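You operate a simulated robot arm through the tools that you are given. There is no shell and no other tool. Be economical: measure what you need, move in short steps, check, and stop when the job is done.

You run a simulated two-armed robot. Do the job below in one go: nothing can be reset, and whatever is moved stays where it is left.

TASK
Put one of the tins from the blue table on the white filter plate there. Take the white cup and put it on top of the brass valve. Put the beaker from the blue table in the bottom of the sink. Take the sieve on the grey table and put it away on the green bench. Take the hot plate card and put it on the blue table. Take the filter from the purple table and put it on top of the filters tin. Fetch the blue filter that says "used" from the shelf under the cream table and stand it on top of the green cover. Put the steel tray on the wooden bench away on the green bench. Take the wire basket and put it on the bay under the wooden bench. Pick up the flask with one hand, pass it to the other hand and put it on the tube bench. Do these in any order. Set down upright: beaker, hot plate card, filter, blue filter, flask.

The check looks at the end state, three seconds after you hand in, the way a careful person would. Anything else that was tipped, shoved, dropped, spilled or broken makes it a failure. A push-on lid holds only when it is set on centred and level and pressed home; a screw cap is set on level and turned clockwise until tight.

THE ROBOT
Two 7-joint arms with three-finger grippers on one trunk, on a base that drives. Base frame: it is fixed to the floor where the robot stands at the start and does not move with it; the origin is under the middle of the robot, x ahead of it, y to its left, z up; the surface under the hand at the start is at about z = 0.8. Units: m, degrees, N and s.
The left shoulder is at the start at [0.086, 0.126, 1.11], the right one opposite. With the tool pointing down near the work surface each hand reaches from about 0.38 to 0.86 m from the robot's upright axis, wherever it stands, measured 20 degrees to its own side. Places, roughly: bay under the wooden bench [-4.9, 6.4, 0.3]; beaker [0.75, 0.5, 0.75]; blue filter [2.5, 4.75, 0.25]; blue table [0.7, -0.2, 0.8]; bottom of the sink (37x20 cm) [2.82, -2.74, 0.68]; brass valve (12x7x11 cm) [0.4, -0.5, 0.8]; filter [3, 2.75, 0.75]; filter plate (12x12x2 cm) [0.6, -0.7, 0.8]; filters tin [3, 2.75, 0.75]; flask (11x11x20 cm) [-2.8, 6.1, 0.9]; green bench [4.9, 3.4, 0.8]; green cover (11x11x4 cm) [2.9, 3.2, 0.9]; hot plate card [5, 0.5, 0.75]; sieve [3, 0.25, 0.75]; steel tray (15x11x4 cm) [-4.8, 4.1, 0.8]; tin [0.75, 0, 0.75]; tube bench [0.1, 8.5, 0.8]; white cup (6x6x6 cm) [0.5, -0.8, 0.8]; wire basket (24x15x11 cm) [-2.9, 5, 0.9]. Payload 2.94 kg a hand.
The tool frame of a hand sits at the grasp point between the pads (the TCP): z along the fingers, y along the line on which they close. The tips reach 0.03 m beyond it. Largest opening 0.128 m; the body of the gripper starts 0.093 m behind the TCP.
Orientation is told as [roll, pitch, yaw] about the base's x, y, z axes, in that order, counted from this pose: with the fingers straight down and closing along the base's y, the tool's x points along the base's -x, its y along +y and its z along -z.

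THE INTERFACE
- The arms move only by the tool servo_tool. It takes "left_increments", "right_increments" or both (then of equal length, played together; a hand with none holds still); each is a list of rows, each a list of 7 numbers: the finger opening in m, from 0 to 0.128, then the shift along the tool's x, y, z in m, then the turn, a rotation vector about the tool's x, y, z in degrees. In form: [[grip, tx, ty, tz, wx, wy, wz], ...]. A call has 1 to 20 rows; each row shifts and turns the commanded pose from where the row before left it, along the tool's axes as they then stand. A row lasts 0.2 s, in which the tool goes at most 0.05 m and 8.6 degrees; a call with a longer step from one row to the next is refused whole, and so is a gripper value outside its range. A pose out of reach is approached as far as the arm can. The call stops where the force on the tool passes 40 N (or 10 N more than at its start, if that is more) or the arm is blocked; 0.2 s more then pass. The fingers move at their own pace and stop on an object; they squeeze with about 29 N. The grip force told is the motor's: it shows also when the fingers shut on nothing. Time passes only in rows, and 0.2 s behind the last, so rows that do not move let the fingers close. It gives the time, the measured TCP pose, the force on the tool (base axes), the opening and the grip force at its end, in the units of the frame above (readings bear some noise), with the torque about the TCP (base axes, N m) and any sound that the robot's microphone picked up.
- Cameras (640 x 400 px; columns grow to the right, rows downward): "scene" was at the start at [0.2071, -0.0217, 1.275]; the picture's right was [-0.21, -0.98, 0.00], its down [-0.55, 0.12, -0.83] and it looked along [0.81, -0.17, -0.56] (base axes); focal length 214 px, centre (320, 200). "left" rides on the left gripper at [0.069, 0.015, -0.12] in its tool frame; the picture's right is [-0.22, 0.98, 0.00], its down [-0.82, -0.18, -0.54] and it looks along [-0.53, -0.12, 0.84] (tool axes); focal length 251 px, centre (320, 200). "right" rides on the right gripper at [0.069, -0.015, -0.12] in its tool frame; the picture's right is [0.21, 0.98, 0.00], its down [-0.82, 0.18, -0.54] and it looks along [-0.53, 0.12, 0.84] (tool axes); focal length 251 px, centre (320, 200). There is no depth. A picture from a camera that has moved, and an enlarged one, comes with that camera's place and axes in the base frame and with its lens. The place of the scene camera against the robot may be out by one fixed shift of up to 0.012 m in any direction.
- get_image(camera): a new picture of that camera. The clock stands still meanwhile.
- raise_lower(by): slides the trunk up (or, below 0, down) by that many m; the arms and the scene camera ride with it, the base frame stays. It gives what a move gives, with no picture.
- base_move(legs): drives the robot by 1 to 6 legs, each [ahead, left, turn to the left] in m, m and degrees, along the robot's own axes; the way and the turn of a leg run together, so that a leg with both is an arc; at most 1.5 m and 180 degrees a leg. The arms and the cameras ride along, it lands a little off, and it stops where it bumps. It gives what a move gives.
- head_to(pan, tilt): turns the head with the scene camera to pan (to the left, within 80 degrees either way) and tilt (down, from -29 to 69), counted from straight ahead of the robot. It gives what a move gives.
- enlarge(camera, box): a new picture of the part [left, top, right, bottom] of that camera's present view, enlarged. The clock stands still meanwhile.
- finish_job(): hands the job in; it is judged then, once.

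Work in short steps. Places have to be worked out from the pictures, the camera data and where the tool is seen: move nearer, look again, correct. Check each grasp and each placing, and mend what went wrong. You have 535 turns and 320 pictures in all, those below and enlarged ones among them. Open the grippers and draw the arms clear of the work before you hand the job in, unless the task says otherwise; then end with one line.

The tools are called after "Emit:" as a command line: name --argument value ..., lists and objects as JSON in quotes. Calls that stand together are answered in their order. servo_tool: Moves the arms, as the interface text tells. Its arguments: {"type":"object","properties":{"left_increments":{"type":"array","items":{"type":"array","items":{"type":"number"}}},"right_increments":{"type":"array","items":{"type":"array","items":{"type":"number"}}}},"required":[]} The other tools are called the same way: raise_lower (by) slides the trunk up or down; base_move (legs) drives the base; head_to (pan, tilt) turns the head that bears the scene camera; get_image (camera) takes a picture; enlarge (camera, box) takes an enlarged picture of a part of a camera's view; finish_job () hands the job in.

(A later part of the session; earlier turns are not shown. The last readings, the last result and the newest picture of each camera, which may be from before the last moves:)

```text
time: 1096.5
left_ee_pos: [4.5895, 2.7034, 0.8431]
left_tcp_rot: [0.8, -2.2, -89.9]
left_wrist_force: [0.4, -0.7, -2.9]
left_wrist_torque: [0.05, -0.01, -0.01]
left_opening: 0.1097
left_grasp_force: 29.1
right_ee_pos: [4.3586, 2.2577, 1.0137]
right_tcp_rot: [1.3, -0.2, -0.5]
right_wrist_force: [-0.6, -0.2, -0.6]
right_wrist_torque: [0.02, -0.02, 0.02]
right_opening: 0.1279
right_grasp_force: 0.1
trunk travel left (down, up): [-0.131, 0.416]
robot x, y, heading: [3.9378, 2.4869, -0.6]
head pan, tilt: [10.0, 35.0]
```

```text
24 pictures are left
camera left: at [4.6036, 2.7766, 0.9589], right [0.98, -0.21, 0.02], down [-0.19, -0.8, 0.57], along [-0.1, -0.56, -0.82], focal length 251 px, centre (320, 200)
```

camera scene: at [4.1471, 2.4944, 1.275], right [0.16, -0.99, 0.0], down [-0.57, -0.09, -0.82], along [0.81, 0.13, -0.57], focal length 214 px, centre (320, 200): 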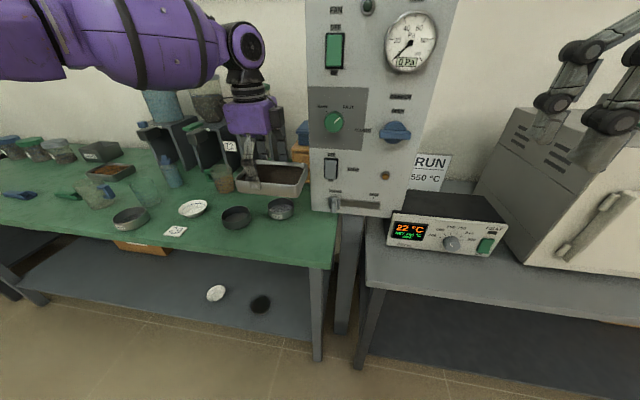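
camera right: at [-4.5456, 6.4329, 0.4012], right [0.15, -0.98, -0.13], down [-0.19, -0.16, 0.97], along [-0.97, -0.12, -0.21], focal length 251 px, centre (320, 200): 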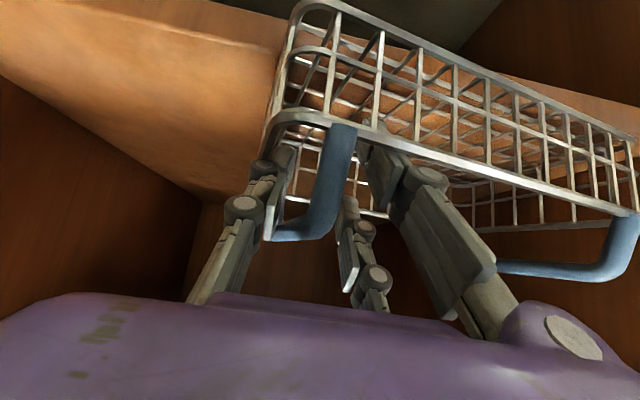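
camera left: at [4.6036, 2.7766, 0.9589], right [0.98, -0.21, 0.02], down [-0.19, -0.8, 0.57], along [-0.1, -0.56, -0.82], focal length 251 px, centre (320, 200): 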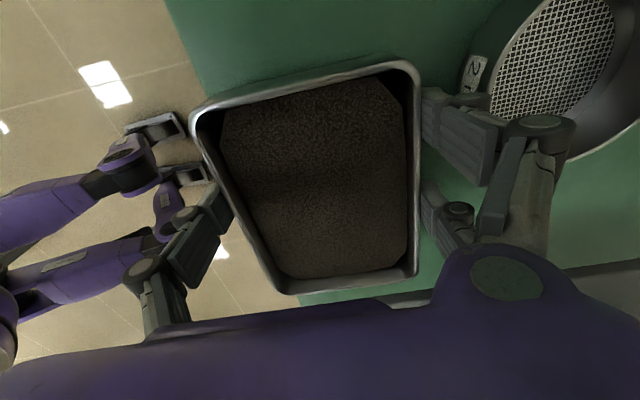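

The tray is right at the bench's front edge and a prong is near the strainer. I shift 2 cm forward and 4 cm right with the base.

Emit:
base_move --legs '[[0.022, -0.04, 0]]'

Emit:
raise_lower --by -0.012

Emit:
get_image --camera "left"

```text
time: 1097.5
left_ee_pos: [4.6111, 2.6638, 0.8417]
left_tcp_rot: [0.7, -2.1, -89.9]
left_wrist_force: [0.2, -0.3, -3.1]
left_wrist_torque: [0.12, 0.02, 0.01]
left_opening: 0.1096
left_grasp_force: 28.7
right_ee_pos: [4.3817, 2.2179, 1.0141]
right_tcp_rot: [1.3, -0.2, -0.4]
right_wrist_force: [1.2, -0.1, -0.4]
right_wrist_torque: [0.02, 0.01, -0.01]
right_opening: 0.1278
right_grasp_force: 0.0
trunk travel left (down, up): [-0.131, 0.416]
robot x, y, heading: [3.9616, 2.4438, -0.4]
head pan, tilt: [10.0, 35.0]
```

```text
time: 1098.2
left_ee_pos: [4.6124, 2.6622, 0.8317]
left_tcp_rot: [1.0, -2.2, -89.8]
left_wrist_force: [2.2, 0.4, 11.0]
left_wrist_torque: [-0.17, -0.4, 0.13]
left_opening: 0.1094
left_grasp_force: 28.6
right_ee_pos: [4.3807, 2.2174, 1.0008]
right_tcp_rot: [1.3, -0.2, -0.5]
right_wrist_force: [0.4, 0.8, -0.5]
right_wrist_torque: [0.02, 0.02, 0.01]
right_opening: 0.128
right_grasp_force: 0.2
trunk travel left (down, up): [-0.119, 0.428]
robot x, y, heading: [3.9573, 2.4415, -0.7]
head pan, tilt: [10.0, 35.0]
```

```text
23 pictures are left
camera left: at [4.6253, 2.7365, 0.9474], right [0.98, -0.21, 0.02], down [-0.19, -0.8, 0.57], along [-0.1, -0.56, -0.82], focal length 251 px, centre (320, 200)
```

left: 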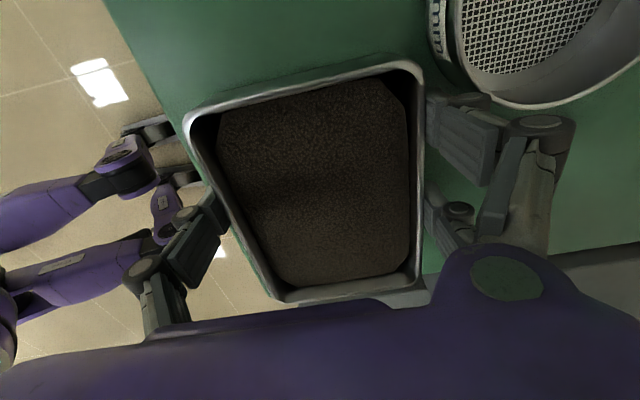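

The tray is down on the bench. I lower 3 mm more, open just a few mm, and raise straight up.

Emit:
raise_lower --by -0.003

Emit:
servo_tool --left_increments '[[0.111, 0, 0, 0, 0, 0, 0], [0.114, 0, 0, 0, 0, 0, 0], [0.117, 0, 0, 0, 0, 0, 0], [0.119, 0, 0, 0, 0, 0, 0], [0.119, 0, 0, 0, 0, 0, 0]]'

Emit:
raise_lower --by 0.03

Emit:
get_image --camera "left"

```text
time: 1098.7
left_ee_pos: [4.6112, 2.6618, 0.8273]
left_tcp_rot: [0.8, -2.1, -89.9]
left_wrist_force: [5.2, -1.2, 14.9]
left_wrist_torque: [-0.19, -0.05, -0.01]
left_opening: 0.1097
left_grasp_force: 28.9
right_ee_pos: [4.3802, 2.217, 0.9975]
right_tcp_rot: [1.3, -0.2, -0.5]
right_wrist_force: [-0.3, -1.0, 0.2]
right_wrist_torque: [0.0, -0.01, 0.01]
right_opening: 0.1281
right_grasp_force: 0.0
trunk travel left (down, up): [-0.116, 0.431]
robot x, y, heading: [3.9642, 2.4428, -0.5]
head pan, tilt: [10.0, 35.0]
```

```text
time: 1099.9
left_ee_pos: [4.6119, 2.664, 0.8262]
left_tcp_rot: [0.6, -2.1, -89.9]
left_wrist_force: [0.2, -0.3, 0.5]
left_wrist_torque: [0.0, 0.01, 0.01]
left_opening: 0.119
left_grasp_force: 0.0
right_ee_pos: [4.3809, 2.2183, 0.9981]
right_tcp_rot: [1.3, -0.2, -0.4]
right_wrist_force: [0.1, -0.8, 0.1]
right_wrist_torque: [-0.02, 0.02, 0.03]
right_opening: 0.128
right_grasp_force: 0.0
trunk travel left (down, up): [-0.116, 0.431]
robot x, y, heading: [3.9656, 2.4459, -0.7]
head pan, tilt: [10.0, 35.0]
```

```text
time: 1100.6
left_ee_pos: [4.6119, 2.6636, 0.856]
left_tcp_rot: [0.5, -2.1, -90.0]
left_wrist_force: [0.2, 0.2, -0.5]
left_wrist_torque: [0.03, 0.06, -0.01]
left_opening: 0.1191
left_grasp_force: 0.1
right_ee_pos: [4.3808, 2.2193, 1.0275]
right_tcp_rot: [1.2, -0.1, -0.5]
right_wrist_force: [0.3, -0.7, -0.9]
right_wrist_torque: [0.0, 0.04, -0.04]
right_opening: 0.1281
right_grasp_force: 0.0
trunk travel left (down, up): [-0.146, 0.401]
robot x, y, heading: [3.9648, 2.4451, -0.6]
head pan, tilt: [10.0, 35.0]
```

```text
22 pictures are left
camera left: at [4.6263, 2.7373, 0.9721], right [0.98, -0.21, 0.02], down [-0.18, -0.8, 0.57], along [-0.11, -0.56, -0.82], focal length 251 px, centre (320, 200)
```

left: 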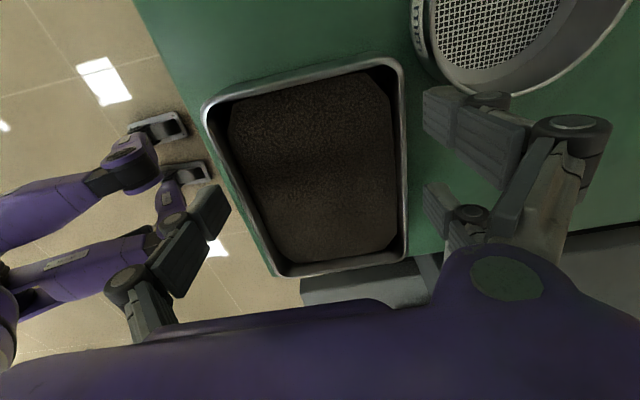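

The tray rests safely on the green bench. I raise, back off, and drive south to the hot-plate card at about (5,0.5).

Emit:
raise_lower --by 0.2

Emit:
base_move --legs '[[-0.1, 0, 0], [0, -1.0, 0], [0, -0.9, 0]]'

Emit:
head_to --pan 5 --tilt 32

Emit:
get_image --camera "scene"

```text
time: 1102.8
left_ee_pos: [4.6118, 2.6624, 1.0563]
left_tcp_rot: [0.6, -2.1, -89.9]
left_wrist_force: [0.4, -0.7, 0.1]
left_wrist_torque: [0.03, 0.03, 0.02]
left_opening: 0.1192
left_grasp_force: 0.2
right_ee_pos: [4.3814, 2.2178, 1.2269]
right_tcp_rot: [1.3, -0.2, -0.5]
right_wrist_force: [0.1, 0.5, 0.2]
right_wrist_torque: [-0.02, -0.02, 0.02]
right_opening: 0.1278
right_grasp_force: 0.1
trunk travel left (down, up): [-0.346, 0.201]
robot x, y, heading: [3.9602, 2.4445, -0.5]
head pan, tilt: [10.0, 35.0]
```

```text
time: 1120.6
left_ee_pos: [4.4969, 0.7603, 1.0562]
left_tcp_rot: [0.6, -2.0, -89.5]
left_wrist_force: [1.0, -0.1, -0.8]
left_wrist_torque: [0.06, -0.03, -0.02]
left_opening: 0.1188
left_grasp_force: 0.0
right_ee_pos: [4.2694, 0.3146, 1.2283]
right_tcp_rot: [1.3, -0.2, 0.0]
right_wrist_force: [0.3, 0.6, -0.1]
right_wrist_torque: [-0.01, -0.02, 0.01]
right_opening: 0.1279
right_grasp_force: 0.0
trunk travel left (down, up): [-0.346, 0.201]
robot x, y, heading: [3.8499, 0.5409, -0.4]
head pan, tilt: [10.0, 35.0]
```

```text
time: 1121.2
left_ee_pos: [4.4974, 0.7605, 1.057]
left_tcp_rot: [0.7, -2.1, -89.7]
left_wrist_force: [-0.6, 0.5, -0.8]
left_wrist_torque: [-0.03, -0.01, 0.0]
left_opening: 0.1189
left_grasp_force: 0.0
right_ee_pos: [4.2693, 0.3145, 1.2288]
right_tcp_rot: [1.2, -0.2, -0.2]
right_wrist_force: [-0.4, -0.7, -0.3]
right_wrist_torque: [0.0, 0.02, 0.0]
right_opening: 0.128
right_grasp_force: 0.1
trunk travel left (down, up): [-0.346, 0.201]
robot x, y, heading: [3.8475, 0.538, -0.3]
head pan, tilt: [5.0, 32.0]
```

```text
21 pictures are left
camera scene: at [4.0534, 0.5422, 1.299], right [0.08, -1.0, 0.0], down [-0.53, -0.04, -0.85], along [0.84, 0.07, -0.53], focal length 214 px, centre (320, 200)
```

scene: 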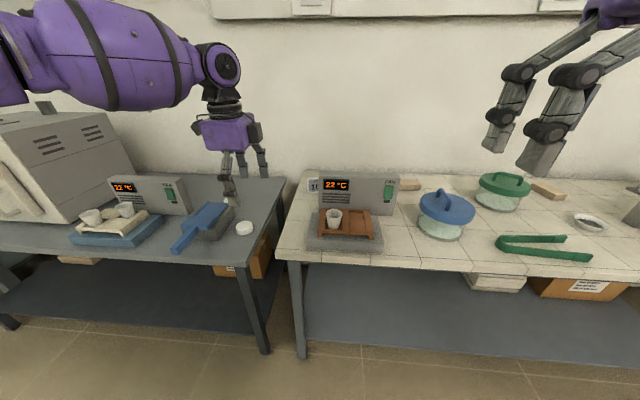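

I enlarge to find the hot-plate card.

Emit:
enlarge --camera "scene" --box '[270, 150, 420, 260]'

```text
3.64 times, centred on (345, 205) of scene
camera zoom: at [4.0534, 0.5422, 1.299], right [0.08, -1.0, 0.0], down [-0.53, -0.04, -0.85], along [0.84, 0.07, -0.53], focal length 780 px, centre (229, 182)
```

zoom: 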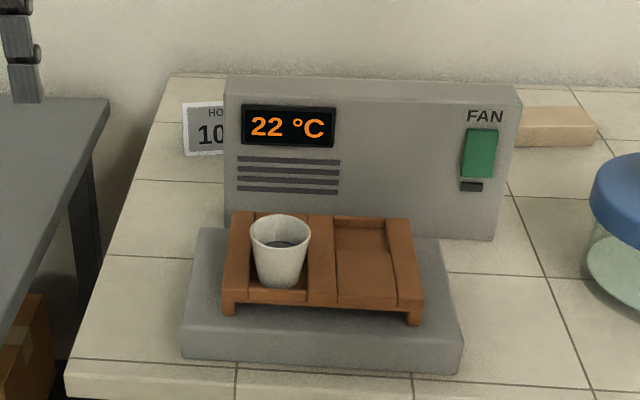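

The card stands behind the hot plate's control box, near (4.95,0.6). I drive closer, turn the left hand straight and bring it above.

Emit:
base_move --legs '[[0.33, -0.02, 0]]'

Emit:
servo_tool --left_increments '[[0.128, 0, 0, -0.03, 0, 0, -8.2], [0.128, 0, 0, -0.03, 0, 0, -8.2], [0.128, 0, 0, 0, 0, 0, -8.2], [0.128, 0, 0, 0, 0, 0, -8.2], [0.128, 0, 0, 0, 0, 0, -8.2], [0.128, 0, 0, 0, 0, 0, -8.2], [0.128, 0, 0, 0, 0, 0, -8.2], [0.128, 0, 0, 0, 0, 0, -8.2], [0.128, 0, 0, 0, 0, 0, -8.2], [0.128, 0, 0, 0, 0, 0, -8.2], [0.128, 0, 0, 0, 0, 0, -8], [0.128, -0.02, -0.03, 0, 0, 0, 0], [0.128, -0.02, -0.03, 0, 0, 0, 0], [0.128, 0, 0, 0, 0, 0, 0]]'

Emit:
get_image --camera "left"

```text
time: 1123.4
left_ee_pos: [4.8238, 0.7383, 1.0579]
left_tcp_rot: [0.7, -2.1, -89.7]
left_wrist_force: [1.0, -1.3, -0.9]
left_wrist_torque: [-0.02, -0.01, -0.01]
left_opening: 0.1192
left_grasp_force: 0.0
right_ee_pos: [4.5959, 0.2917, 1.2279]
right_tcp_rot: [1.3, -0.2, -0.2]
right_wrist_force: [-0.2, -0.7, 0.1]
right_wrist_torque: [-0.01, 0.0, -0.02]
right_opening: 0.1277
right_grasp_force: 0.0
trunk travel left (down, up): [-0.346, 0.201]
robot x, y, heading: [4.1753, 0.5182, 0.1]
head pan, tilt: [5.0, 32.0]
```

```text
time: 1126.4
left_ee_pos: [4.8241, 0.7407, 1.1169]
left_tcp_rot: [-2.2, -0.7, 0.4]
left_wrist_force: [-0.9, 0.6, -0.3]
left_wrist_torque: [0.04, -0.02, 0.0]
left_opening: 0.128
left_grasp_force: 0.0
left hand out of reach, approached as far as the arm can: row 12, 13
right_ee_pos: [4.5963, 0.2919, 1.2287]
right_tcp_rot: [1.3, -0.2, -0.1]
right_wrist_force: [0.6, 0.3, 0.2]
right_wrist_torque: [0.02, 0.0, 0.03]
right_opening: 0.1281
right_grasp_force: 0.1
trunk travel left (down, up): [-0.346, 0.201]
robot x, y, heading: [4.1732, 0.5162, -0.4]
head pan, tilt: [5.0, 32.0]
```

```text
19 pictures are left
camera left: at [4.7531, 0.7599, 1.2342], right [0.21, 0.98, -0.03], down [0.82, -0.15, 0.56], along [0.54, -0.14, -0.83], focal length 251 px, centre (320, 200)
```

left: 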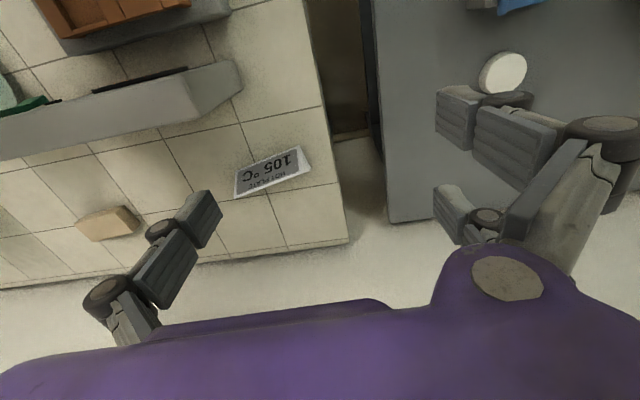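

The card "HOT PLATE 105 °C" is a long tent card. I enlarge it for its exact shape.

Emit:
enlarge --camera "left" --box '[215, 120, 335, 220]'

```text
4.00 times, centred on (275, 170) of left
camera zoom: at [4.7531, 0.7599, 1.2342], right [0.21, 0.98, -0.03], down [0.82, -0.15, 0.56], along [0.54, -0.14, -0.83], focal length 1006 px, centre (500, 320)
```

zoom: 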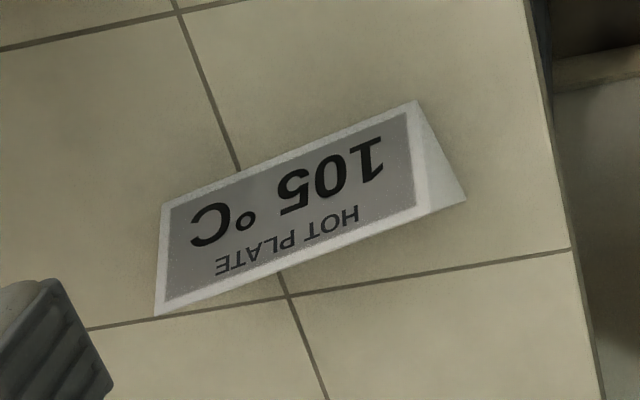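

It's a solid triangular prism, 14.4 cm long, ~5.8 cm deep, 6 cm high, centred at (4.96,0.604), turned ~12°. I'll pinch it across its depth near the bench. I shift the base and yaw the left hand −78°.

Emit:
base_move --legs '[[0.055, -0.12, 0]]'

Emit:
servo_tool --left_increments '[[0.11, 0, 0, 0, -2.2, 0.7, 7.8], [0.11, 0, 0, 0, 0, 0, 7.8], [0.11, 0, 0, 0, 0, 0, 7.8], [0.11, 0, 0, 0, 0, 0, 7.8], [0.11, 0, 0, 0, 0, 0, 7.8], [0.11, 0, 0, 0, 0, 0, 7.8], [0.11, 0, 0, 0, 0, 0, 7.8], [0.11, 0, 0, 0, 0, 0, 7.8], [0.11, 0, 0, 0, 0, 0, 7.8], [0.11, 0, 0, 0, 0, 0, 7.8], [0.11, 0, 0, 0.04, 0, 0, 0], [0.11, 0, 0, 0.04, 0, 0, 0], [0.11, 0, 0.03, 0, 0, 0, 0], [0.11, 0, 0.04, 0, 0, 0, 0], [0.11, 0, 0, 0, 0, 0, 0]]'

Emit:
get_image --camera "left"

```text
time: 1128.1
left_ee_pos: [4.8774, 0.6194, 1.1165]
left_tcp_rot: [-2.3, -0.7, 0.4]
left_wrist_force: [0.3, 0.9, 0.4]
left_wrist_torque: [0.03, 0.02, -0.02]
left_opening: 0.128
left_grasp_force: 0.0
right_ee_pos: [4.6491, 0.1712, 1.2279]
right_tcp_rot: [1.3, -0.3, -0.2]
right_wrist_force: [-0.1, -0.9, 0.7]
right_wrist_torque: [-0.01, -0.01, 0.04]
right_opening: 0.1279
right_grasp_force: 0.1
trunk travel left (down, up): [-0.346, 0.201]
robot x, y, heading: [4.2313, 0.3932, -0.2]
head pan, tilt: [5.0, 32.0]
```

```text
time: 1131.3
left_ee_pos: [4.8967, 0.6417, 1.0388]
left_tcp_rot: [0.3, 0.0, -77.6]
left_wrist_force: [0.3, 0.2, -0.3]
left_wrist_torque: [-0.01, 0.04, -0.02]
left_opening: 0.1098
left_grasp_force: 0.0
left hand out of reach, approached as far as the arm can: row 1, 13, 14
right_ee_pos: [4.6509, 0.1721, 1.2281]
right_tcp_rot: [1.3, -0.2, -0.2]
right_wrist_force: [0.0, 0.1, 0.1]
right_wrist_torque: [0.0, 0.02, -0.03]
right_opening: 0.1279
right_grasp_force: 0.1
trunk travel left (down, up): [-0.346, 0.201]
robot x, y, heading: [4.2266, 0.3937, -0.3]
head pan, tilt: [5.0, 32.0]
```

```text
17 pictures are left
camera left: at [4.8965, 0.7125, 1.1574], right [1.0, 0.0, 0.0], down [0.0, -0.84, 0.54], along [0.0, -0.54, -0.84], focal length 251 px, centre (320, 200)
```

left: 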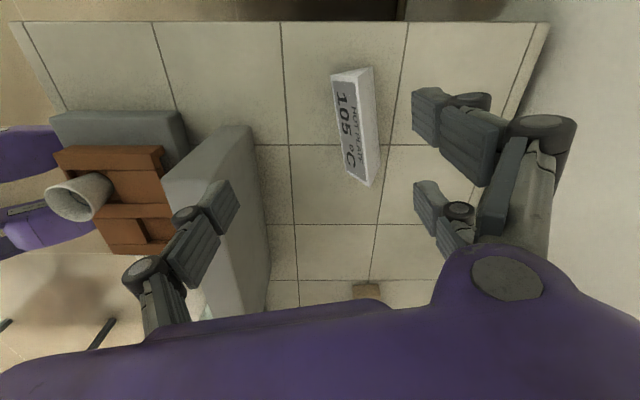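

The hand is aligned with the card, 5 cm short. I lower the trunk 9 cm for more reach and move over it.

Emit:
raise_lower --by -0.09

Emit:
servo_tool --left_increments '[[0.11, -0.0157, 0.0143, 0, 0, 0, 0], [0.11, -0.0157, 0.0143, 0, 0, 0, 0], [0.11, -0.0157, 0.0143, 0, 0, 0, 0], [0.11, 0, 0, 0, 0, 0, 0]]'

Emit:
get_image --camera "left"

```text
time: 1132.6
left_ee_pos: [4.8958, 0.6403, 0.949]
left_tcp_rot: [0.2, 0.1, -77.6]
left_wrist_force: [0.4, 1.4, -0.1]
left_wrist_torque: [-0.01, -0.02, 0.0]
left_opening: 0.1102
left_grasp_force: 0.1
right_ee_pos: [4.6473, 0.1711, 1.1392]
right_tcp_rot: [1.4, -0.4, -0.2]
right_wrist_force: [0.1, 0.0, 1.0]
right_wrist_torque: [0.0, -0.03, -0.02]
right_opening: 0.128
right_grasp_force: 0.1
trunk travel left (down, up): [-0.256, 0.291]
robot x, y, heading: [4.2312, 0.3953, -0.4]
head pan, tilt: [5.0, 32.0]
```

```text
time: 1133.6
left_ee_pos: [4.9128, 0.6301, 0.949]
left_tcp_rot: [0.2, 0.1, -77.5]
left_wrist_force: [0.2, 0.0, 1.0]
left_wrist_torque: [0.0, 0.0, 0.02]
left_opening: 0.1097
left_grasp_force: 0.1
left hand out of reach, approached as far as the arm can: row 2, 3
right_ee_pos: [4.6498, 0.171, 1.1383]
right_tcp_rot: [1.3, -0.1, -0.2]
right_wrist_force: [-0.8, -0.6, 0.0]
right_wrist_torque: [-0.01, 0.01, -0.04]
right_opening: 0.1279
right_grasp_force: 0.0
trunk travel left (down, up): [-0.256, 0.291]
robot x, y, heading: [4.2283, 0.3919, -0.7]
head pan, tilt: [5.0, 32.0]
```

```text
16 pictures are left
camera left: at [4.9128, 0.7006, 1.0675], right [1.0, 0.0, 0.0], down [0.0, -0.84, 0.54], along [0.01, -0.54, -0.84], focal length 251 px, centre (320, 200)
```

left: 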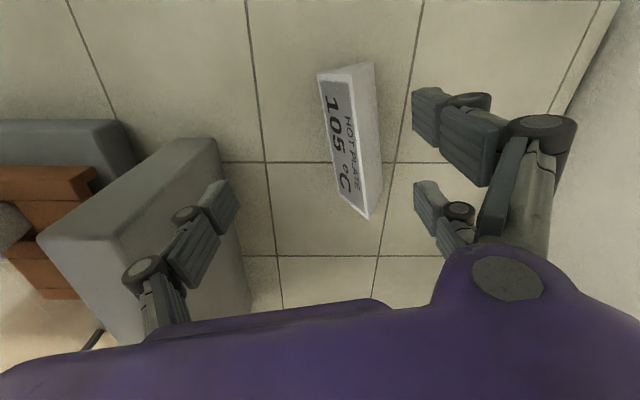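

I creep the base 2 cm forward and 3 cm right, lower 5 cm, then finish the alignment with the arm.

Emit:
base_move --legs '[[0.02, -0.025, 0]]'

Emit:
servo_tool --left_increments '[[0.11, 0, 0.006, 0.01, 0, 0, 0], [0.11, 0, 0.006, 0.01, 0, 0, 0], [0.11, 0, 0.006, 0.01, 0, 0, 0], [0.11, 0, 0, 0, 0, 0, 0]]'

Emit:
get_image --camera "left"

```text
time: 1134.5
left_ee_pos: [4.9339, 0.6047, 0.949]
left_tcp_rot: [0.2, 0.0, -77.3]
left_wrist_force: [1.0, -0.2, -0.1]
left_wrist_torque: [0.02, 0.01, -0.01]
left_opening: 0.1097
left_grasp_force: 0.1
right_ee_pos: [4.6702, 0.1454, 1.1373]
right_tcp_rot: [1.3, -0.3, -0.2]
right_wrist_force: [-0.2, 0.5, 0.9]
right_wrist_torque: [0.06, 0.05, 0.0]
right_opening: 0.1282
right_grasp_force: 0.0
trunk travel left (down, up): [-0.256, 0.291]
robot x, y, heading: [4.2495, 0.371, -0.1]
head pan, tilt: [5.0, 32.0]
```

```text
time: 1135.5
left_ee_pos: [4.9427, 0.6207, 0.9312]
left_tcp_rot: [0.3, -0.1, -77.4]
left_wrist_force: [-0.2, -0.3, 0.2]
left_wrist_torque: [0.01, -0.03, -0.04]
left_opening: 0.1099
left_grasp_force: 0.0
left hand out of reach, approached as far as the arm can: row 1, 2, 3
right_ee_pos: [4.6695, 0.1463, 1.1387]
right_tcp_rot: [1.3, -0.2, -0.3]
right_wrist_force: [0.0, 0.3, 0.3]
right_wrist_torque: [-0.03, -0.04, 0.03]
right_opening: 0.1278
right_grasp_force: 0.0
trunk travel left (down, up): [-0.256, 0.291]
robot x, y, heading: [4.2496, 0.3707, -0.3]
head pan, tilt: [5.0, 32.0]
```

```text
15 pictures are left
camera left: at [4.9421, 0.6909, 1.05], right [1.0, 0.0, 0.0], down [0.0, -0.84, 0.54], along [0.01, -0.54, -0.84], focal length 251 px, centre (320, 200)
```

left: 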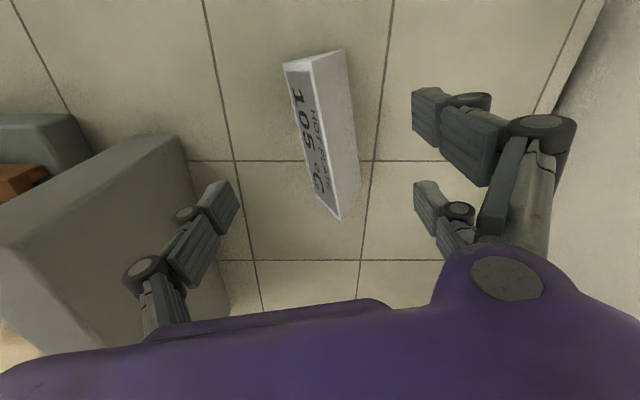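

Good alignment. I lower with the trunk, feeling for the bench.

Emit:
raise_lower --by -0.09

Emit:
servo_tool --left_increments '[[0.11, -0.01, 0.008, 0, 0, 0, 0], [0.11, 0, 0, 0, 0, 0, 0]]'

Emit:
raise_lower --by -0.012

Emit:
raise_lower --by -0.006

Emit:
raise_lower --by -0.006

```text
time: 1136.7
left_ee_pos: [4.9415, 0.6196, 0.8421]
left_tcp_rot: [0.3, -0.1, -77.5]
left_wrist_force: [0.0, -0.6, 0.7]
left_wrist_torque: [-0.02, -0.04, 0.0]
left_opening: 0.11
left_grasp_force: 0.0
right_ee_pos: [4.6685, 0.1462, 1.0479]
right_tcp_rot: [1.2, -0.3, -0.2]
right_wrist_force: [0.7, -0.7, -0.2]
right_wrist_torque: [0.01, -0.03, 0.01]
right_opening: 0.1281
right_grasp_force: 0.1
trunk travel left (down, up): [-0.166, 0.381]
robot x, y, heading: [4.2479, 0.3691, -0.5]
head pan, tilt: [5.0, 32.0]
```

```text
time: 1137.3
left_ee_pos: [4.9518, 0.612, 0.8404]
left_tcp_rot: [0.2, 0.0, -77.3]
left_wrist_force: [0.7, 0.0, 0.0]
left_wrist_torque: [-0.02, -0.03, 0.02]
left_opening: 0.1099
left_grasp_force: 0.0
right_ee_pos: [4.6688, 0.1459, 1.0483]
right_tcp_rot: [1.2, -0.2, -0.2]
right_wrist_force: [-0.1, 0.4, -0.4]
right_wrist_torque: [0.0, -0.02, 0.03]
right_opening: 0.1281
right_grasp_force: 0.1
trunk travel left (down, up): [-0.166, 0.381]
robot x, y, heading: [4.2491, 0.3706, -0.1]
head pan, tilt: [5.0, 32.0]
```

```text
time: 1137.9
left_ee_pos: [4.9519, 0.611, 0.8289]
left_tcp_rot: [0.3, 0.0, -77.5]
left_wrist_force: [0.3, -0.2, 1.5]
left_wrist_torque: [0.0, -0.03, 0.01]
left_opening: 0.1098
left_grasp_force: 0.0
right_ee_pos: [4.6685, 0.146, 1.0363]
right_tcp_rot: [1.2, -0.1, -0.3]
right_wrist_force: [0.4, -0.4, -0.2]
right_wrist_torque: [0.0, -0.01, 0.0]
right_opening: 0.1279
right_grasp_force: 0.2
trunk travel left (down, up): [-0.154, 0.393]
robot x, y, heading: [4.2458, 0.368, -0.6]
head pan, tilt: [5.0, 32.0]
```

```text
time: 1138.5
left_ee_pos: [4.9521, 0.6129, 0.8223]
left_tcp_rot: [0.4, 0.0, -77.5]
left_wrist_force: [0.5, -0.2, 0.8]
left_wrist_torque: [0.01, 0.02, 0.0]
left_opening: 0.1099
left_grasp_force: 0.1
right_ee_pos: [4.6691, 0.1463, 1.0306]
right_tcp_rot: [1.4, -0.2, -0.1]
right_wrist_force: [0.7, 0.1, -0.2]
right_wrist_torque: [0.03, -0.06, -0.05]
right_opening: 0.1279
right_grasp_force: 0.0
trunk travel left (down, up): [-0.148, 0.399]
robot x, y, heading: [4.2483, 0.3691, -0.0]
head pan, tilt: [5.0, 32.0]
```

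```text
time: 1139.0
left_ee_pos: [4.9524, 0.6125, 0.8169]
left_tcp_rot: [0.2, -0.1, -77.4]
left_wrist_force: [-0.4, 0.7, 3.0]
left_wrist_torque: [-0.03, 0.16, -0.03]
left_opening: 0.1116
left_grasp_force: 1.5
right_ee_pos: [4.6683, 0.1461, 1.0244]
right_tcp_rot: [1.4, -0.2, -0.3]
right_wrist_force: [-0.3, -0.6, 0.5]
right_wrist_torque: [-0.01, 0.01, 0.0]
right_opening: 0.1283
right_grasp_force: 0.1
trunk travel left (down, up): [-0.142, 0.405]
robot x, y, heading: [4.2473, 0.3703, -0.4]
head pan, tilt: [5.0, 32.0]
```

The fingertips just touch the bench (z≈0.787). I raise 2 mm, close slowly and test-lift.

Emit:
raise_lower --by 0.003

Emit:
servo_tool --left_increments '[[0.09, 0, 0, 0, 0, 0, 0], [0.075, 0, 0, 0, 0, 0, 0], [0.065, 0, 0, 0, 0, 0, 0], [0.055, 0, 0, 0, 0, 0, 0], [0.04, 0, 0, 0, 0, 0, 0], [0.0, 0, 0, 0, 0, 0, 0], [0.0, 0, 0, 0, 0, 0, 0]]'

Emit:
raise_lower --by 0.025

Emit:
get_image --camera "left"

```text
time: 1139.5
left_ee_pos: [4.9526, 0.6114, 0.8209]
left_tcp_rot: [0.2, -0.1, -77.3]
left_wrist_force: [0.5, 0.3, -1.1]
left_wrist_torque: [0.05, 0.02, -0.01]
left_opening: 0.1102
left_grasp_force: 0.1
right_ee_pos: [4.6711, 0.1453, 1.0278]
right_tcp_rot: [1.2, -0.1, -0.2]
right_wrist_force: [0.3, 0.0, 0.2]
right_wrist_torque: [-0.01, 0.01, -0.01]
right_opening: 0.128
right_grasp_force: 0.1
trunk travel left (down, up): [-0.145, 0.402]
robot x, y, heading: [4.2493, 0.3744, -0.1]
head pan, tilt: [5.0, 32.0]
```

```text
time: 1140.5
left_ee_pos: [4.9489, 0.6087, 0.8279]
left_tcp_rot: [0.1, -0.4, -77.6]
left_wrist_force: [-14.1, -0.3, 32.1]
left_wrist_torque: [0.16, 1.2, -0.11]
left_opening: 0.0712
left_grasp_force: 11.8
right_ee_pos: [4.6661, 0.1458, 1.028]
right_tcp_rot: [1.3, -0.5, -0.3]
right_wrist_force: [-0.4, -0.7, 0.5]
right_wrist_torque: [0.0, -0.02, 0.01]
right_opening: 0.1279
right_grasp_force: 0.0
trunk travel left (down, up): [-0.145, 0.402]
robot x, y, heading: [4.2521, 0.3697, -0.1]
head pan, tilt: [5.0, 32.0]
stopped in row 4 (left hand): the force on the tool passed its limit at 44 N (the readings are from after the stop); the commanded pose is now the measured one
```

```text
time: 1141.2
left_ee_pos: [4.9515, 0.6111, 0.8454]
left_tcp_rot: [-0.3, 0.1, -77.6]
left_wrist_force: [-0.2, 0.1, 0.2]
left_wrist_torque: [-0.02, 0.03, -0.01]
left_opening: 0.055
left_grasp_force: 0.2
right_ee_pos: [4.671, 0.1464, 1.0527]
right_tcp_rot: [1.4, -0.2, -0.2]
right_wrist_force: [-0.4, 0.1, 0.1]
right_wrist_torque: [0.02, 0.03, 0.02]
right_opening: 0.1282
right_grasp_force: 0.1
trunk travel left (down, up): [-0.17, 0.377]
robot x, y, heading: [4.2501, 0.3749, -0.3]
head pan, tilt: [5.0, 32.0]
```

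```text
14 pictures are left
camera left: at [4.9523, 0.6826, 0.9633], right [1.0, 0.0, 0.0], down [0.0, -0.84, 0.54], along [0.0, -0.54, -0.84], focal length 251 px, centre (320, 200)
```

left: 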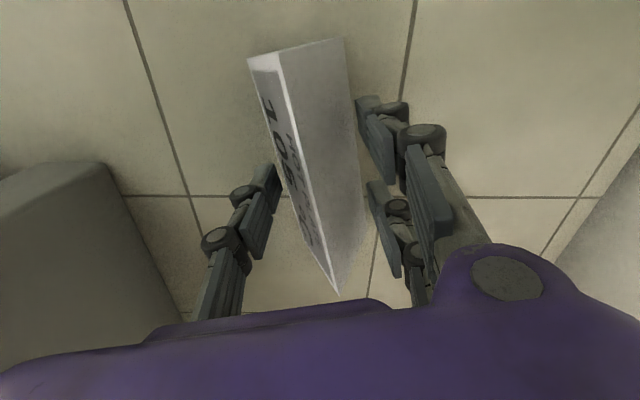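

While closing, the fingertips reach lower and pressed on the bench. I open to 0.07, set the hand 1 cm higher than before, and close again.

Emit:
servo_tool --left_increments '[[0.072, 0, 0, 0, 0, 0, 0], [0.072, 0, 0, 0, 0, 0, 0]]'

Emit:
raise_lower --by -0.014

Emit:
servo_tool --left_increments '[[0.06, 0, 0, 0, 0, 0, 0], [0.05, 0, 0, 0, 0, 0, 0], [0.0, 0, 0, 0, 0, 0, 0], [0.0, 0, 0, 0, 0, 0, 0], [0.0, 0, 0, 0, 0, 0, 0]]'

Emit:
raise_lower --by 0.025

```text
time: 1141.8
left_ee_pos: [4.9516, 0.6113, 0.8453]
left_tcp_rot: [-0.1, -0.1, -77.5]
left_wrist_force: [0.4, 0.8, 0.2]
left_wrist_torque: [-0.02, -0.02, 0.02]
left_opening: 0.0719
left_grasp_force: 0.1
right_ee_pos: [4.6695, 0.1462, 1.0527]
right_tcp_rot: [1.4, -0.2, -0.2]
right_wrist_force: [0.1, 0.0, 1.0]
right_wrist_torque: [-0.02, 0.02, -0.01]
right_opening: 0.1281
right_grasp_force: 0.2
trunk travel left (down, up): [-0.17, 0.377]
robot x, y, heading: [4.247, 0.3701, -0.3]
head pan, tilt: [5.0, 32.0]
```

```text
time: 1142.5
left_ee_pos: [4.9501, 0.6114, 0.8336]
left_tcp_rot: [-0.1, -0.2, -77.5]
left_wrist_force: [-0.7, 0.1, 0.0]
left_wrist_torque: [-0.03, -0.04, 0.01]
left_opening: 0.0718
left_grasp_force: 0.1
right_ee_pos: [4.6687, 0.1453, 1.0391]
right_tcp_rot: [1.4, -0.3, -0.2]
right_wrist_force: [0.4, 0.4, -0.1]
right_wrist_torque: [0.0, -0.07, -0.01]
right_opening: 0.1279
right_grasp_force: 0.1
trunk travel left (down, up): [-0.156, 0.391]
robot x, y, heading: [4.249, 0.3728, -0.4]
head pan, tilt: [5.0, 32.0]
```

```text
time: 1143.7
left_ee_pos: [4.9509, 0.6119, 0.8321]
left_tcp_rot: [0.0, -0.1, -77.5]
left_wrist_force: [-0.3, -0.2, 0.5]
left_wrist_torque: [0.03, 0.02, 0.01]
left_opening: 0.0505
left_grasp_force: 29.1
right_ee_pos: [4.6688, 0.145, 1.0382]
right_tcp_rot: [1.3, -0.2, -0.1]
right_wrist_force: [0.1, -0.4, 0.4]
right_wrist_torque: [0.02, 0.04, -0.03]
right_opening: 0.1283
right_grasp_force: 0.1
trunk travel left (down, up): [-0.156, 0.391]
robot x, y, heading: [4.2523, 0.3677, -0.1]
head pan, tilt: [5.0, 32.0]
```

```text
time: 1144.4
left_ee_pos: [4.9512, 0.6112, 0.8552]
left_tcp_rot: [-0.2, 0.0, -77.4]
left_wrist_force: [-0.3, -0.2, 0.9]
left_wrist_torque: [-0.04, 0.04, -0.04]
left_opening: 0.0499
left_grasp_force: 29.1
right_ee_pos: [4.6706, 0.1457, 1.0633]
right_tcp_rot: [1.3, -0.1, -0.3]
right_wrist_force: [0.7, 0.2, 0.1]
right_wrist_torque: [-0.02, 0.02, 0.02]
right_opening: 0.1281
right_grasp_force: 0.1
trunk travel left (down, up): [-0.181, 0.366]
robot x, y, heading: [4.2511, 0.371, -0.4]
head pan, tilt: [5.0, 32.0]
```

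Gripped (0.05 m) and holding after the lift. I raise more and check by camera.

Emit:
raise_lower --by 0.1

Emit:
get_image --camera "left"

```text
time: 1145.7
left_ee_pos: [4.9403, 0.6116, 0.9976]
left_tcp_rot: [3.6, -0.9, -77.5]
left_wrist_force: [0.5, -0.5, 0.2]
left_wrist_torque: [-0.02, 0.03, -0.04]
left_opening: 0.05
left_grasp_force: 29.2
right_ee_pos: [4.6687, 0.1461, 1.1649]
right_tcp_rot: [1.3, -0.2, -0.2]
right_wrist_force: [0.0, -0.3, -0.2]
right_wrist_torque: [-0.02, 0.02, -0.02]
right_opening: 0.1281
right_grasp_force: 0.0
trunk travel left (down, up): [-0.281, 0.266]
robot x, y, heading: [4.2502, 0.3696, -0.1]
head pan, tilt: [5.0, 32.0]
```

```text
13 pictures are left
camera left: at [4.9331, 0.6824, 1.1148], right [1.0, 0.0, 0.06], down [-0.03, -0.84, 0.54], along [0.06, -0.54, -0.84], focal length 251 px, centre (320, 200)
```

left: 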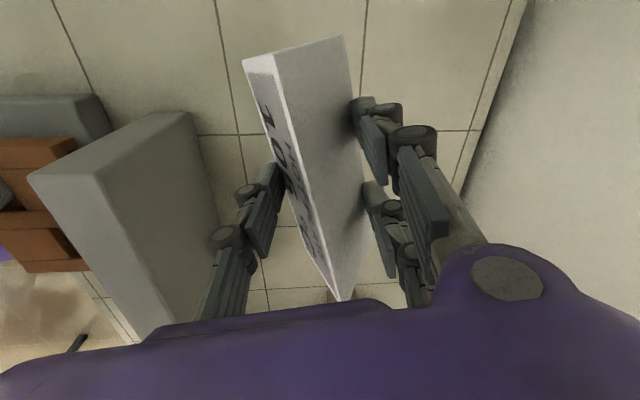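

The card is held. I raise and retract it, back away from the bench, and drive the south route to the blue table.

Emit:
servo_tool --left_increments '[[0, 0, 0, -0.03, 0, 0, 0], [0, 0, -0.02, -0.03, 0, 0, 0], [0, 0, -0.04, -0.02, 0, 0, 0], [0, 0, -0.04, -0.02, 0, 0, 0], [0, 0, -0.04, -0.02, 0, 0, 0], [0, 0, -0.03, 0, 0, 0, 0], [0, 0, 0, 0, 0, 0, 0]]'

Emit:
base_move --legs '[[-0.38, 0, 0], [0, -1.05, 0], [0, -1.05, 0]]'

Emit:
base_move --legs '[[-1.4, 0, 0], [-1.4, 0, 0], [-1.1, 0, 0]]'

```text
time: 1147.3
left_ee_pos: [4.7683, 0.5749, 1.1058]
left_tcp_rot: [3.6, -0.8, -77.4]
left_wrist_force: [-0.8, 1.0, -0.2]
left_wrist_torque: [0.02, -0.01, 0.04]
left_opening: 0.0496
left_grasp_force: 29.4
right_ee_pos: [4.6696, 0.1457, 1.1625]
right_tcp_rot: [1.3, -0.2, -0.3]
right_wrist_force: [1.0, -0.1, 0.6]
right_wrist_torque: [0.03, 0.0, 0.0]
right_opening: 0.1279
right_grasp_force: 0.0
trunk travel left (down, up): [-0.281, 0.266]
robot x, y, heading: [4.252, 0.3713, 0.0]
head pan, tilt: [5.0, 32.0]
```

```text
time: 1167.9
left_ee_pos: [4.3915, -1.5056, 1.1071]
left_tcp_rot: [3.6, -1.0, -76.7]
left_wrist_force: [-0.2, 0.2, -0.5]
left_wrist_torque: [-0.02, 0.0, -0.03]
left_opening: 0.0467
left_grasp_force: 29.5
right_ee_pos: [4.2993, -1.9362, 1.1633]
right_tcp_rot: [1.2, -0.2, 0.7]
right_wrist_force: [0.2, 0.4, 0.9]
right_wrist_torque: [0.0, 0.04, -0.01]
right_opening: 0.128
right_grasp_force: 0.0
trunk travel left (down, up): [-0.281, 0.266]
robot x, y, heading: [3.8782, -1.7154, 0.5]
head pan, tilt: [5.0, 32.0]
```

```text
time: 1186.7
left_ee_pos: [0.4922, -1.5363, 1.1062]
left_tcp_rot: [3.6, -0.9, -76.9]
left_wrist_force: [-0.4, -0.3, -0.6]
left_wrist_torque: [0.0, -0.01, 0.01]
left_opening: 0.0437
left_grasp_force: 29.0
right_ee_pos: [0.3994, -1.9656, 1.1642]
right_tcp_rot: [1.4, -0.3, 0.4]
right_wrist_force: [0.2, 0.1, 0.3]
right_wrist_torque: [0.02, -0.01, 0.01]
right_opening: 0.1278
right_grasp_force: 0.0
trunk travel left (down, up): [-0.281, 0.266]
robot x, y, heading: [-0.0256, -1.746, 0.5]
head pan, tilt: [5.0, 32.0]
```

The card is creeping slightly in the grip (0.050→0.044), but still fine. I go straight to the blue table with a single smooth leg.

Emit:
base_move --legs '[[0.01, 1.38, -0.5]]'

Emit:
head_to --pan 15 --tilt 42

Emit:
get_image --camera "scene"

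```text
time: 1198.9
left_ee_pos: [0.4983, -0.1637, 1.1057]
left_tcp_rot: [3.7, -0.9, -77.1]
left_wrist_force: [0.8, 0.4, 0.5]
left_wrist_torque: [-0.01, 0.01, 0.0]
left_opening: 0.0417
left_grasp_force: 28.3
right_ee_pos: [0.4045, -0.5935, 1.1647]
right_tcp_rot: [1.3, -0.2, 0.2]
right_wrist_force: [-0.5, 0.1, 0.3]
right_wrist_torque: [0.0, 0.0, 0.02]
right_opening: 0.1282
right_grasp_force: 0.0
trunk travel left (down, up): [-0.281, 0.266]
robot x, y, heading: [-0.0182, -0.3708, 0.3]
head pan, tilt: [5.0, 32.0]
```

```text
time: 1199.6
left_ee_pos: [0.4986, -0.1648, 1.1067]
left_tcp_rot: [3.6, -0.8, -77.2]
left_wrist_force: [1.4, 0.0, 0.0]
left_wrist_torque: [-0.02, 0.0, -0.03]
left_opening: 0.0414
left_grasp_force: 29.1
right_ee_pos: [0.4043, -0.594, 1.1631]
right_tcp_rot: [1.4, -0.2, 0.3]
right_wrist_force: [0.2, 0.2, 0.3]
right_wrist_torque: [-0.01, -0.03, 0.04]
right_opening: 0.1278
right_grasp_force: 0.1
trunk travel left (down, up): [-0.281, 0.266]
robot x, y, heading: [-0.0179, -0.3713, -0.2]
head pan, tilt: [15.0, 42.0]
```

```text
12 pictures are left
camera scene: at [0.1944, -0.3522, 1.2202], right [0.26, -0.97, 0.0], down [-0.65, -0.17, -0.74], along [0.72, 0.19, -0.67], focal length 214 px, centre (320, 200)
```

scene: 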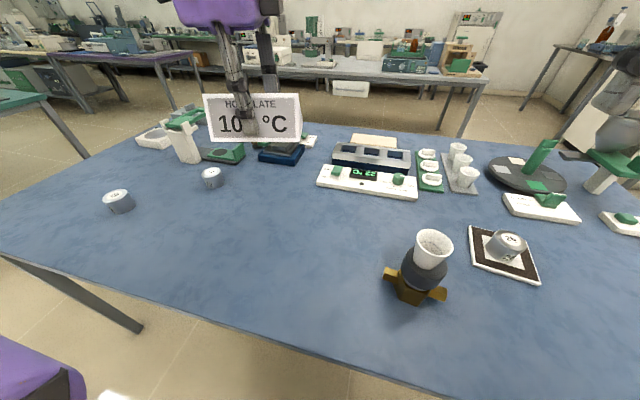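

The spot below (0.5,−0.165) is free. I level the hand, raise the right hand away from the cup, and lower the trunk.

Emit:
servo_tool --left_increments '[[0, 0, 0, 0, 3.6, 0.8, 0], [0, 0, 0, 0, 0, 0, 0], [0, 0, 0, 0, 0, 0, 0], [0, 0, 0, 0, 0, 0, 0], [0, 0, 0, 0, 0, 0, 0]]' --right_increments '[[0.128, 0.01, -0.01, -0.04, 0, 0, 0], [0.128, 0.01, -0.01, -0.04, 0, 0, 0], [0.128, 0, 0, -0.045, 0, 0, 0], [0.128, 0, 0, -0.045, 0, 0, 0], [0.128, 0, 0, -0.045, 0, 0, 0]]'

Emit:
raise_lower --by -0.2

Emit:
get_image --camera "scene"

```text
time: 1200.8
left_ee_pos: [0.4992, -0.1646, 1.1071]
left_tcp_rot: [0.0, 0.0, -77.3]
left_wrist_force: [0.3, 0.0, 0.3]
left_wrist_torque: [0.02, -0.07, -0.01]
left_opening: 0.0413
left_grasp_force: 29.1
right_ee_pos: [0.3826, -0.6168, 1.3006]
right_tcp_rot: [1.3, -0.2, 0.2]
right_wrist_force: [-0.7, 0.2, -0.3]
right_wrist_torque: [0.02, -0.01, 0.0]
right_opening: 0.128
right_grasp_force: 0.0
right hand out of reach, approached as far as the arm can: row 4, 5
trunk travel left (down, up): [-0.281, 0.266]
robot x, y, heading: [-0.0172, -0.3724, 0.1]
head pan, tilt: [15.0, 42.0]
```

```text
time: 1203.0
left_ee_pos: [0.4987, -0.163, 0.9076]
left_tcp_rot: [0.0, -0.1, -77.2]
left_wrist_force: [0.2, 1.0, -1.3]
left_wrist_torque: [-0.01, -0.03, 0.01]
left_opening: 0.0412
left_grasp_force: 29.0
right_ee_pos: [0.4493, -0.6163, 1.047]
right_tcp_rot: [1.4, 6.7, 0.1]
right_wrist_force: [-0.1, -0.3, 0.0]
right_wrist_torque: [0.03, 0.01, 0.02]
right_opening: 0.1281
right_grasp_force: 0.0
trunk travel left (down, up): [-0.081, 0.466]
robot x, y, heading: [-0.0151, -0.3721, -0.1]
head pan, tilt: [15.0, 42.0]
```

```text
11 pictures are left
camera scene: at [0.2666, -0.3521, 0.9968], right [0.26, -0.97, 0.0], down [-0.65, -0.17, -0.74], along [0.72, 0.19, -0.67], focal length 214 px, centre (320, 200)
```

scene: 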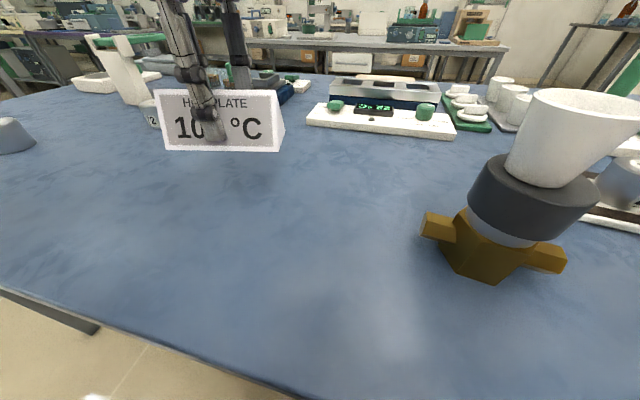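

I lower further and feel for the table.

Emit:
raise_lower --by -0.042

Emit:
raise_lower --by -0.005

Emit:
raise_lower --by -0.004

Emit:
raise_lower --by -0.004

Emit:
get_image --camera "left"

```text
time: 1203.8
left_ee_pos: [0.4997, -0.1637, 0.8647]
left_tcp_rot: [0.0, 0.0, -77.1]
left_wrist_force: [-0.8, 0.3, 0.2]
left_wrist_torque: [-0.04, -0.04, -0.01]
left_opening: 0.0413
left_grasp_force: 28.6
right_ee_pos: [0.4487, -0.6172, 1.0066]
right_tcp_rot: [1.3, 6.6, 0.1]
right_wrist_force: [-0.2, -0.8, -0.4]
right_wrist_torque: [0.0, -0.01, 0.0]
right_opening: 0.1279
right_grasp_force: 0.1
trunk travel left (down, up): [-0.039, 0.508]
robot x, y, heading: [-0.0178, -0.3707, 0.0]
head pan, tilt: [15.0, 42.0]
```

```text
time: 1204.4
left_ee_pos: [0.5003, -0.1646, 0.8586]
left_tcp_rot: [0.0, -0.2, -77.2]
left_wrist_force: [0.4, 0.7, 0.1]
left_wrist_torque: [0.01, -0.03, 0.02]
left_opening: 0.0407
left_grasp_force: 29.1
right_ee_pos: [0.4492, -0.6158, 0.9998]
right_tcp_rot: [1.4, 6.7, 0.3]
right_wrist_force: [0.1, 0.4, -0.5]
right_wrist_torque: [-0.01, -0.02, -0.01]
right_opening: 0.128
right_grasp_force: 0.1
trunk travel left (down, up): [-0.034, 0.513]
robot x, y, heading: [-0.0158, -0.3734, -0.2]
head pan, tilt: [15.0, 42.0]
```

```text
time: 1204.9
left_ee_pos: [0.499, -0.1643, 0.8561]
left_tcp_rot: [0.1, -0.1, -77.1]
left_wrist_force: [0.7, -0.4, 0.2]
left_wrist_torque: [-0.01, 0.03, -0.01]
left_opening: 0.0406
left_grasp_force: 29.3
right_ee_pos: [0.4503, -0.6171, 0.9972]
right_tcp_rot: [1.3, 6.7, 0.2]
right_wrist_force: [0.4, -1.0, 0.7]
right_wrist_torque: [0.01, 0.0, 0.0]
right_opening: 0.1281
right_grasp_force: 0.1
trunk travel left (down, up): [-0.03, 0.517]
robot x, y, heading: [-0.0147, -0.3701, -0.1]
head pan, tilt: [15.0, 42.0]
```

```text
time: 1205.5
left_ee_pos: [0.4992, -0.1637, 0.8527]
left_tcp_rot: [0.0, 0.0, -77.1]
left_wrist_force: [-0.5, 0.3, -0.4]
left_wrist_torque: [0.02, -0.04, 0.01]
left_opening: 0.0406
left_grasp_force: 28.8
right_ee_pos: [0.4499, -0.6161, 0.9927]
right_tcp_rot: [1.4, 6.8, 0.1]
right_wrist_force: [0.8, -0.8, 0.4]
right_wrist_torque: [-0.02, 0.02, 0.01]
right_opening: 0.1282
right_grasp_force: 0.0
trunk travel left (down, up): [-0.026, 0.521]
robot x, y, heading: [-0.0198, -0.3718, 0.1]
head pan, tilt: [15.0, 42.0]
```

```text
10 pictures are left
camera left: at [0.4986, -0.093, 0.9707], right [1.0, 0.01, 0.0], down [0.01, -0.84, 0.54], along [0.0, -0.54, -0.84], focal length 251 px, centre (320, 200)
```

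left: 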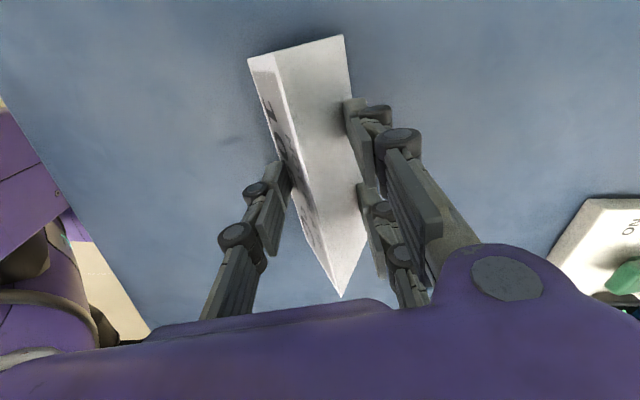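

Still a little above the table; I continue in small steps.

Emit:
raise_lower --by -0.004

Emit:
raise_lower --by -0.004

Emit:
raise_lower --by -0.004

Emit:
raise_lower --by -0.004

```text
time: 1206.0
left_ee_pos: [0.4994, -0.1641, 0.8471]
left_tcp_rot: [-0.1, -0.1, -77.1]
left_wrist_force: [0.7, -0.7, -0.6]
left_wrist_torque: [0.0, -0.02, 0.0]
left_opening: 0.0407
left_grasp_force: 29.0
right_ee_pos: [0.4496, -0.6169, 0.9887]
right_tcp_rot: [1.5, 6.8, 0.1]
right_wrist_force: [0.6, -0.7, 0.6]
right_wrist_torque: [-0.02, -0.02, 0.0]
right_opening: 0.1279
right_grasp_force: 0.0
trunk travel left (down, up): [-0.022, 0.525]
robot x, y, heading: [-0.0144, -0.3691, 0.1]
head pan, tilt: [15.0, 42.0]
```

```text
time: 1206.5
left_ee_pos: [0.4988, -0.1637, 0.8431]
left_tcp_rot: [0.2, -0.1, -77.2]
left_wrist_force: [0.8, 0.6, 3.1]
left_wrist_torque: [0.07, 0.1, -0.01]
left_opening: 0.0399
left_grasp_force: 28.5
right_ee_pos: [0.4492, -0.6166, 0.9851]
right_tcp_rot: [1.4, 6.6, 0.2]
right_wrist_force: [0.3, 0.1, 0.6]
right_wrist_torque: [-0.02, -0.05, 0.04]
right_opening: 0.1278
right_grasp_force: 0.1
trunk travel left (down, up): [-0.018, 0.529]
robot x, y, heading: [-0.0202, -0.3714, -0.2]
head pan, tilt: [15.0, 42.0]
```

```text
time: 1207.2
left_ee_pos: [0.4996, -0.1644, 0.8426]
left_tcp_rot: [0.6, -0.3, -77.0]
left_wrist_force: [-3.2, 0.6, 12.1]
left_wrist_torque: [0.13, 0.32, 0.0]
left_opening: 0.0399
left_grasp_force: 29.4
right_ee_pos: [0.4506, -0.6159, 0.9795]
right_tcp_rot: [1.4, 6.6, 0.1]
right_wrist_force: [-0.2, -0.3, -0.5]
right_wrist_torque: [-0.01, 0.04, 0.0]
right_opening: 0.128
right_grasp_force: 0.0
trunk travel left (down, up): [-0.014, 0.533]
robot x, y, heading: [-0.0184, -0.3707, -0.1]
head pan, tilt: [15.0, 42.0]
stopped: the force on the tool passed its limit at 42 N (the readings are from after the stop); the commanded pose is now the measured one
```

```text
time: 1207.7
left_ee_pos: [0.4994, -0.1647, 0.8436]
left_tcp_rot: [0.9, -0.4, -77.1]
left_wrist_force: [-5.6, -0.3, 13.6]
left_wrist_torque: [0.28, 0.38, 0.02]
left_opening: 0.0404
left_grasp_force: 29.2
right_ee_pos: [0.4493, -0.6161, 0.9766]
right_tcp_rot: [1.4, 6.6, 0.1]
right_wrist_force: [0.3, 0.1, -0.1]
right_wrist_torque: [0.02, -0.01, 0.01]
right_opening: 0.1279
right_grasp_force: 0.1
trunk travel left (down, up): [-0.01, 0.537]
robot x, y, heading: [-0.0179, -0.37, 0.0]
head pan, tilt: [15.0, 42.0]
stopped: the force on the tool passed its limit at 44 N (the readings are from after the stop); the commanded pose is now the measured one
```

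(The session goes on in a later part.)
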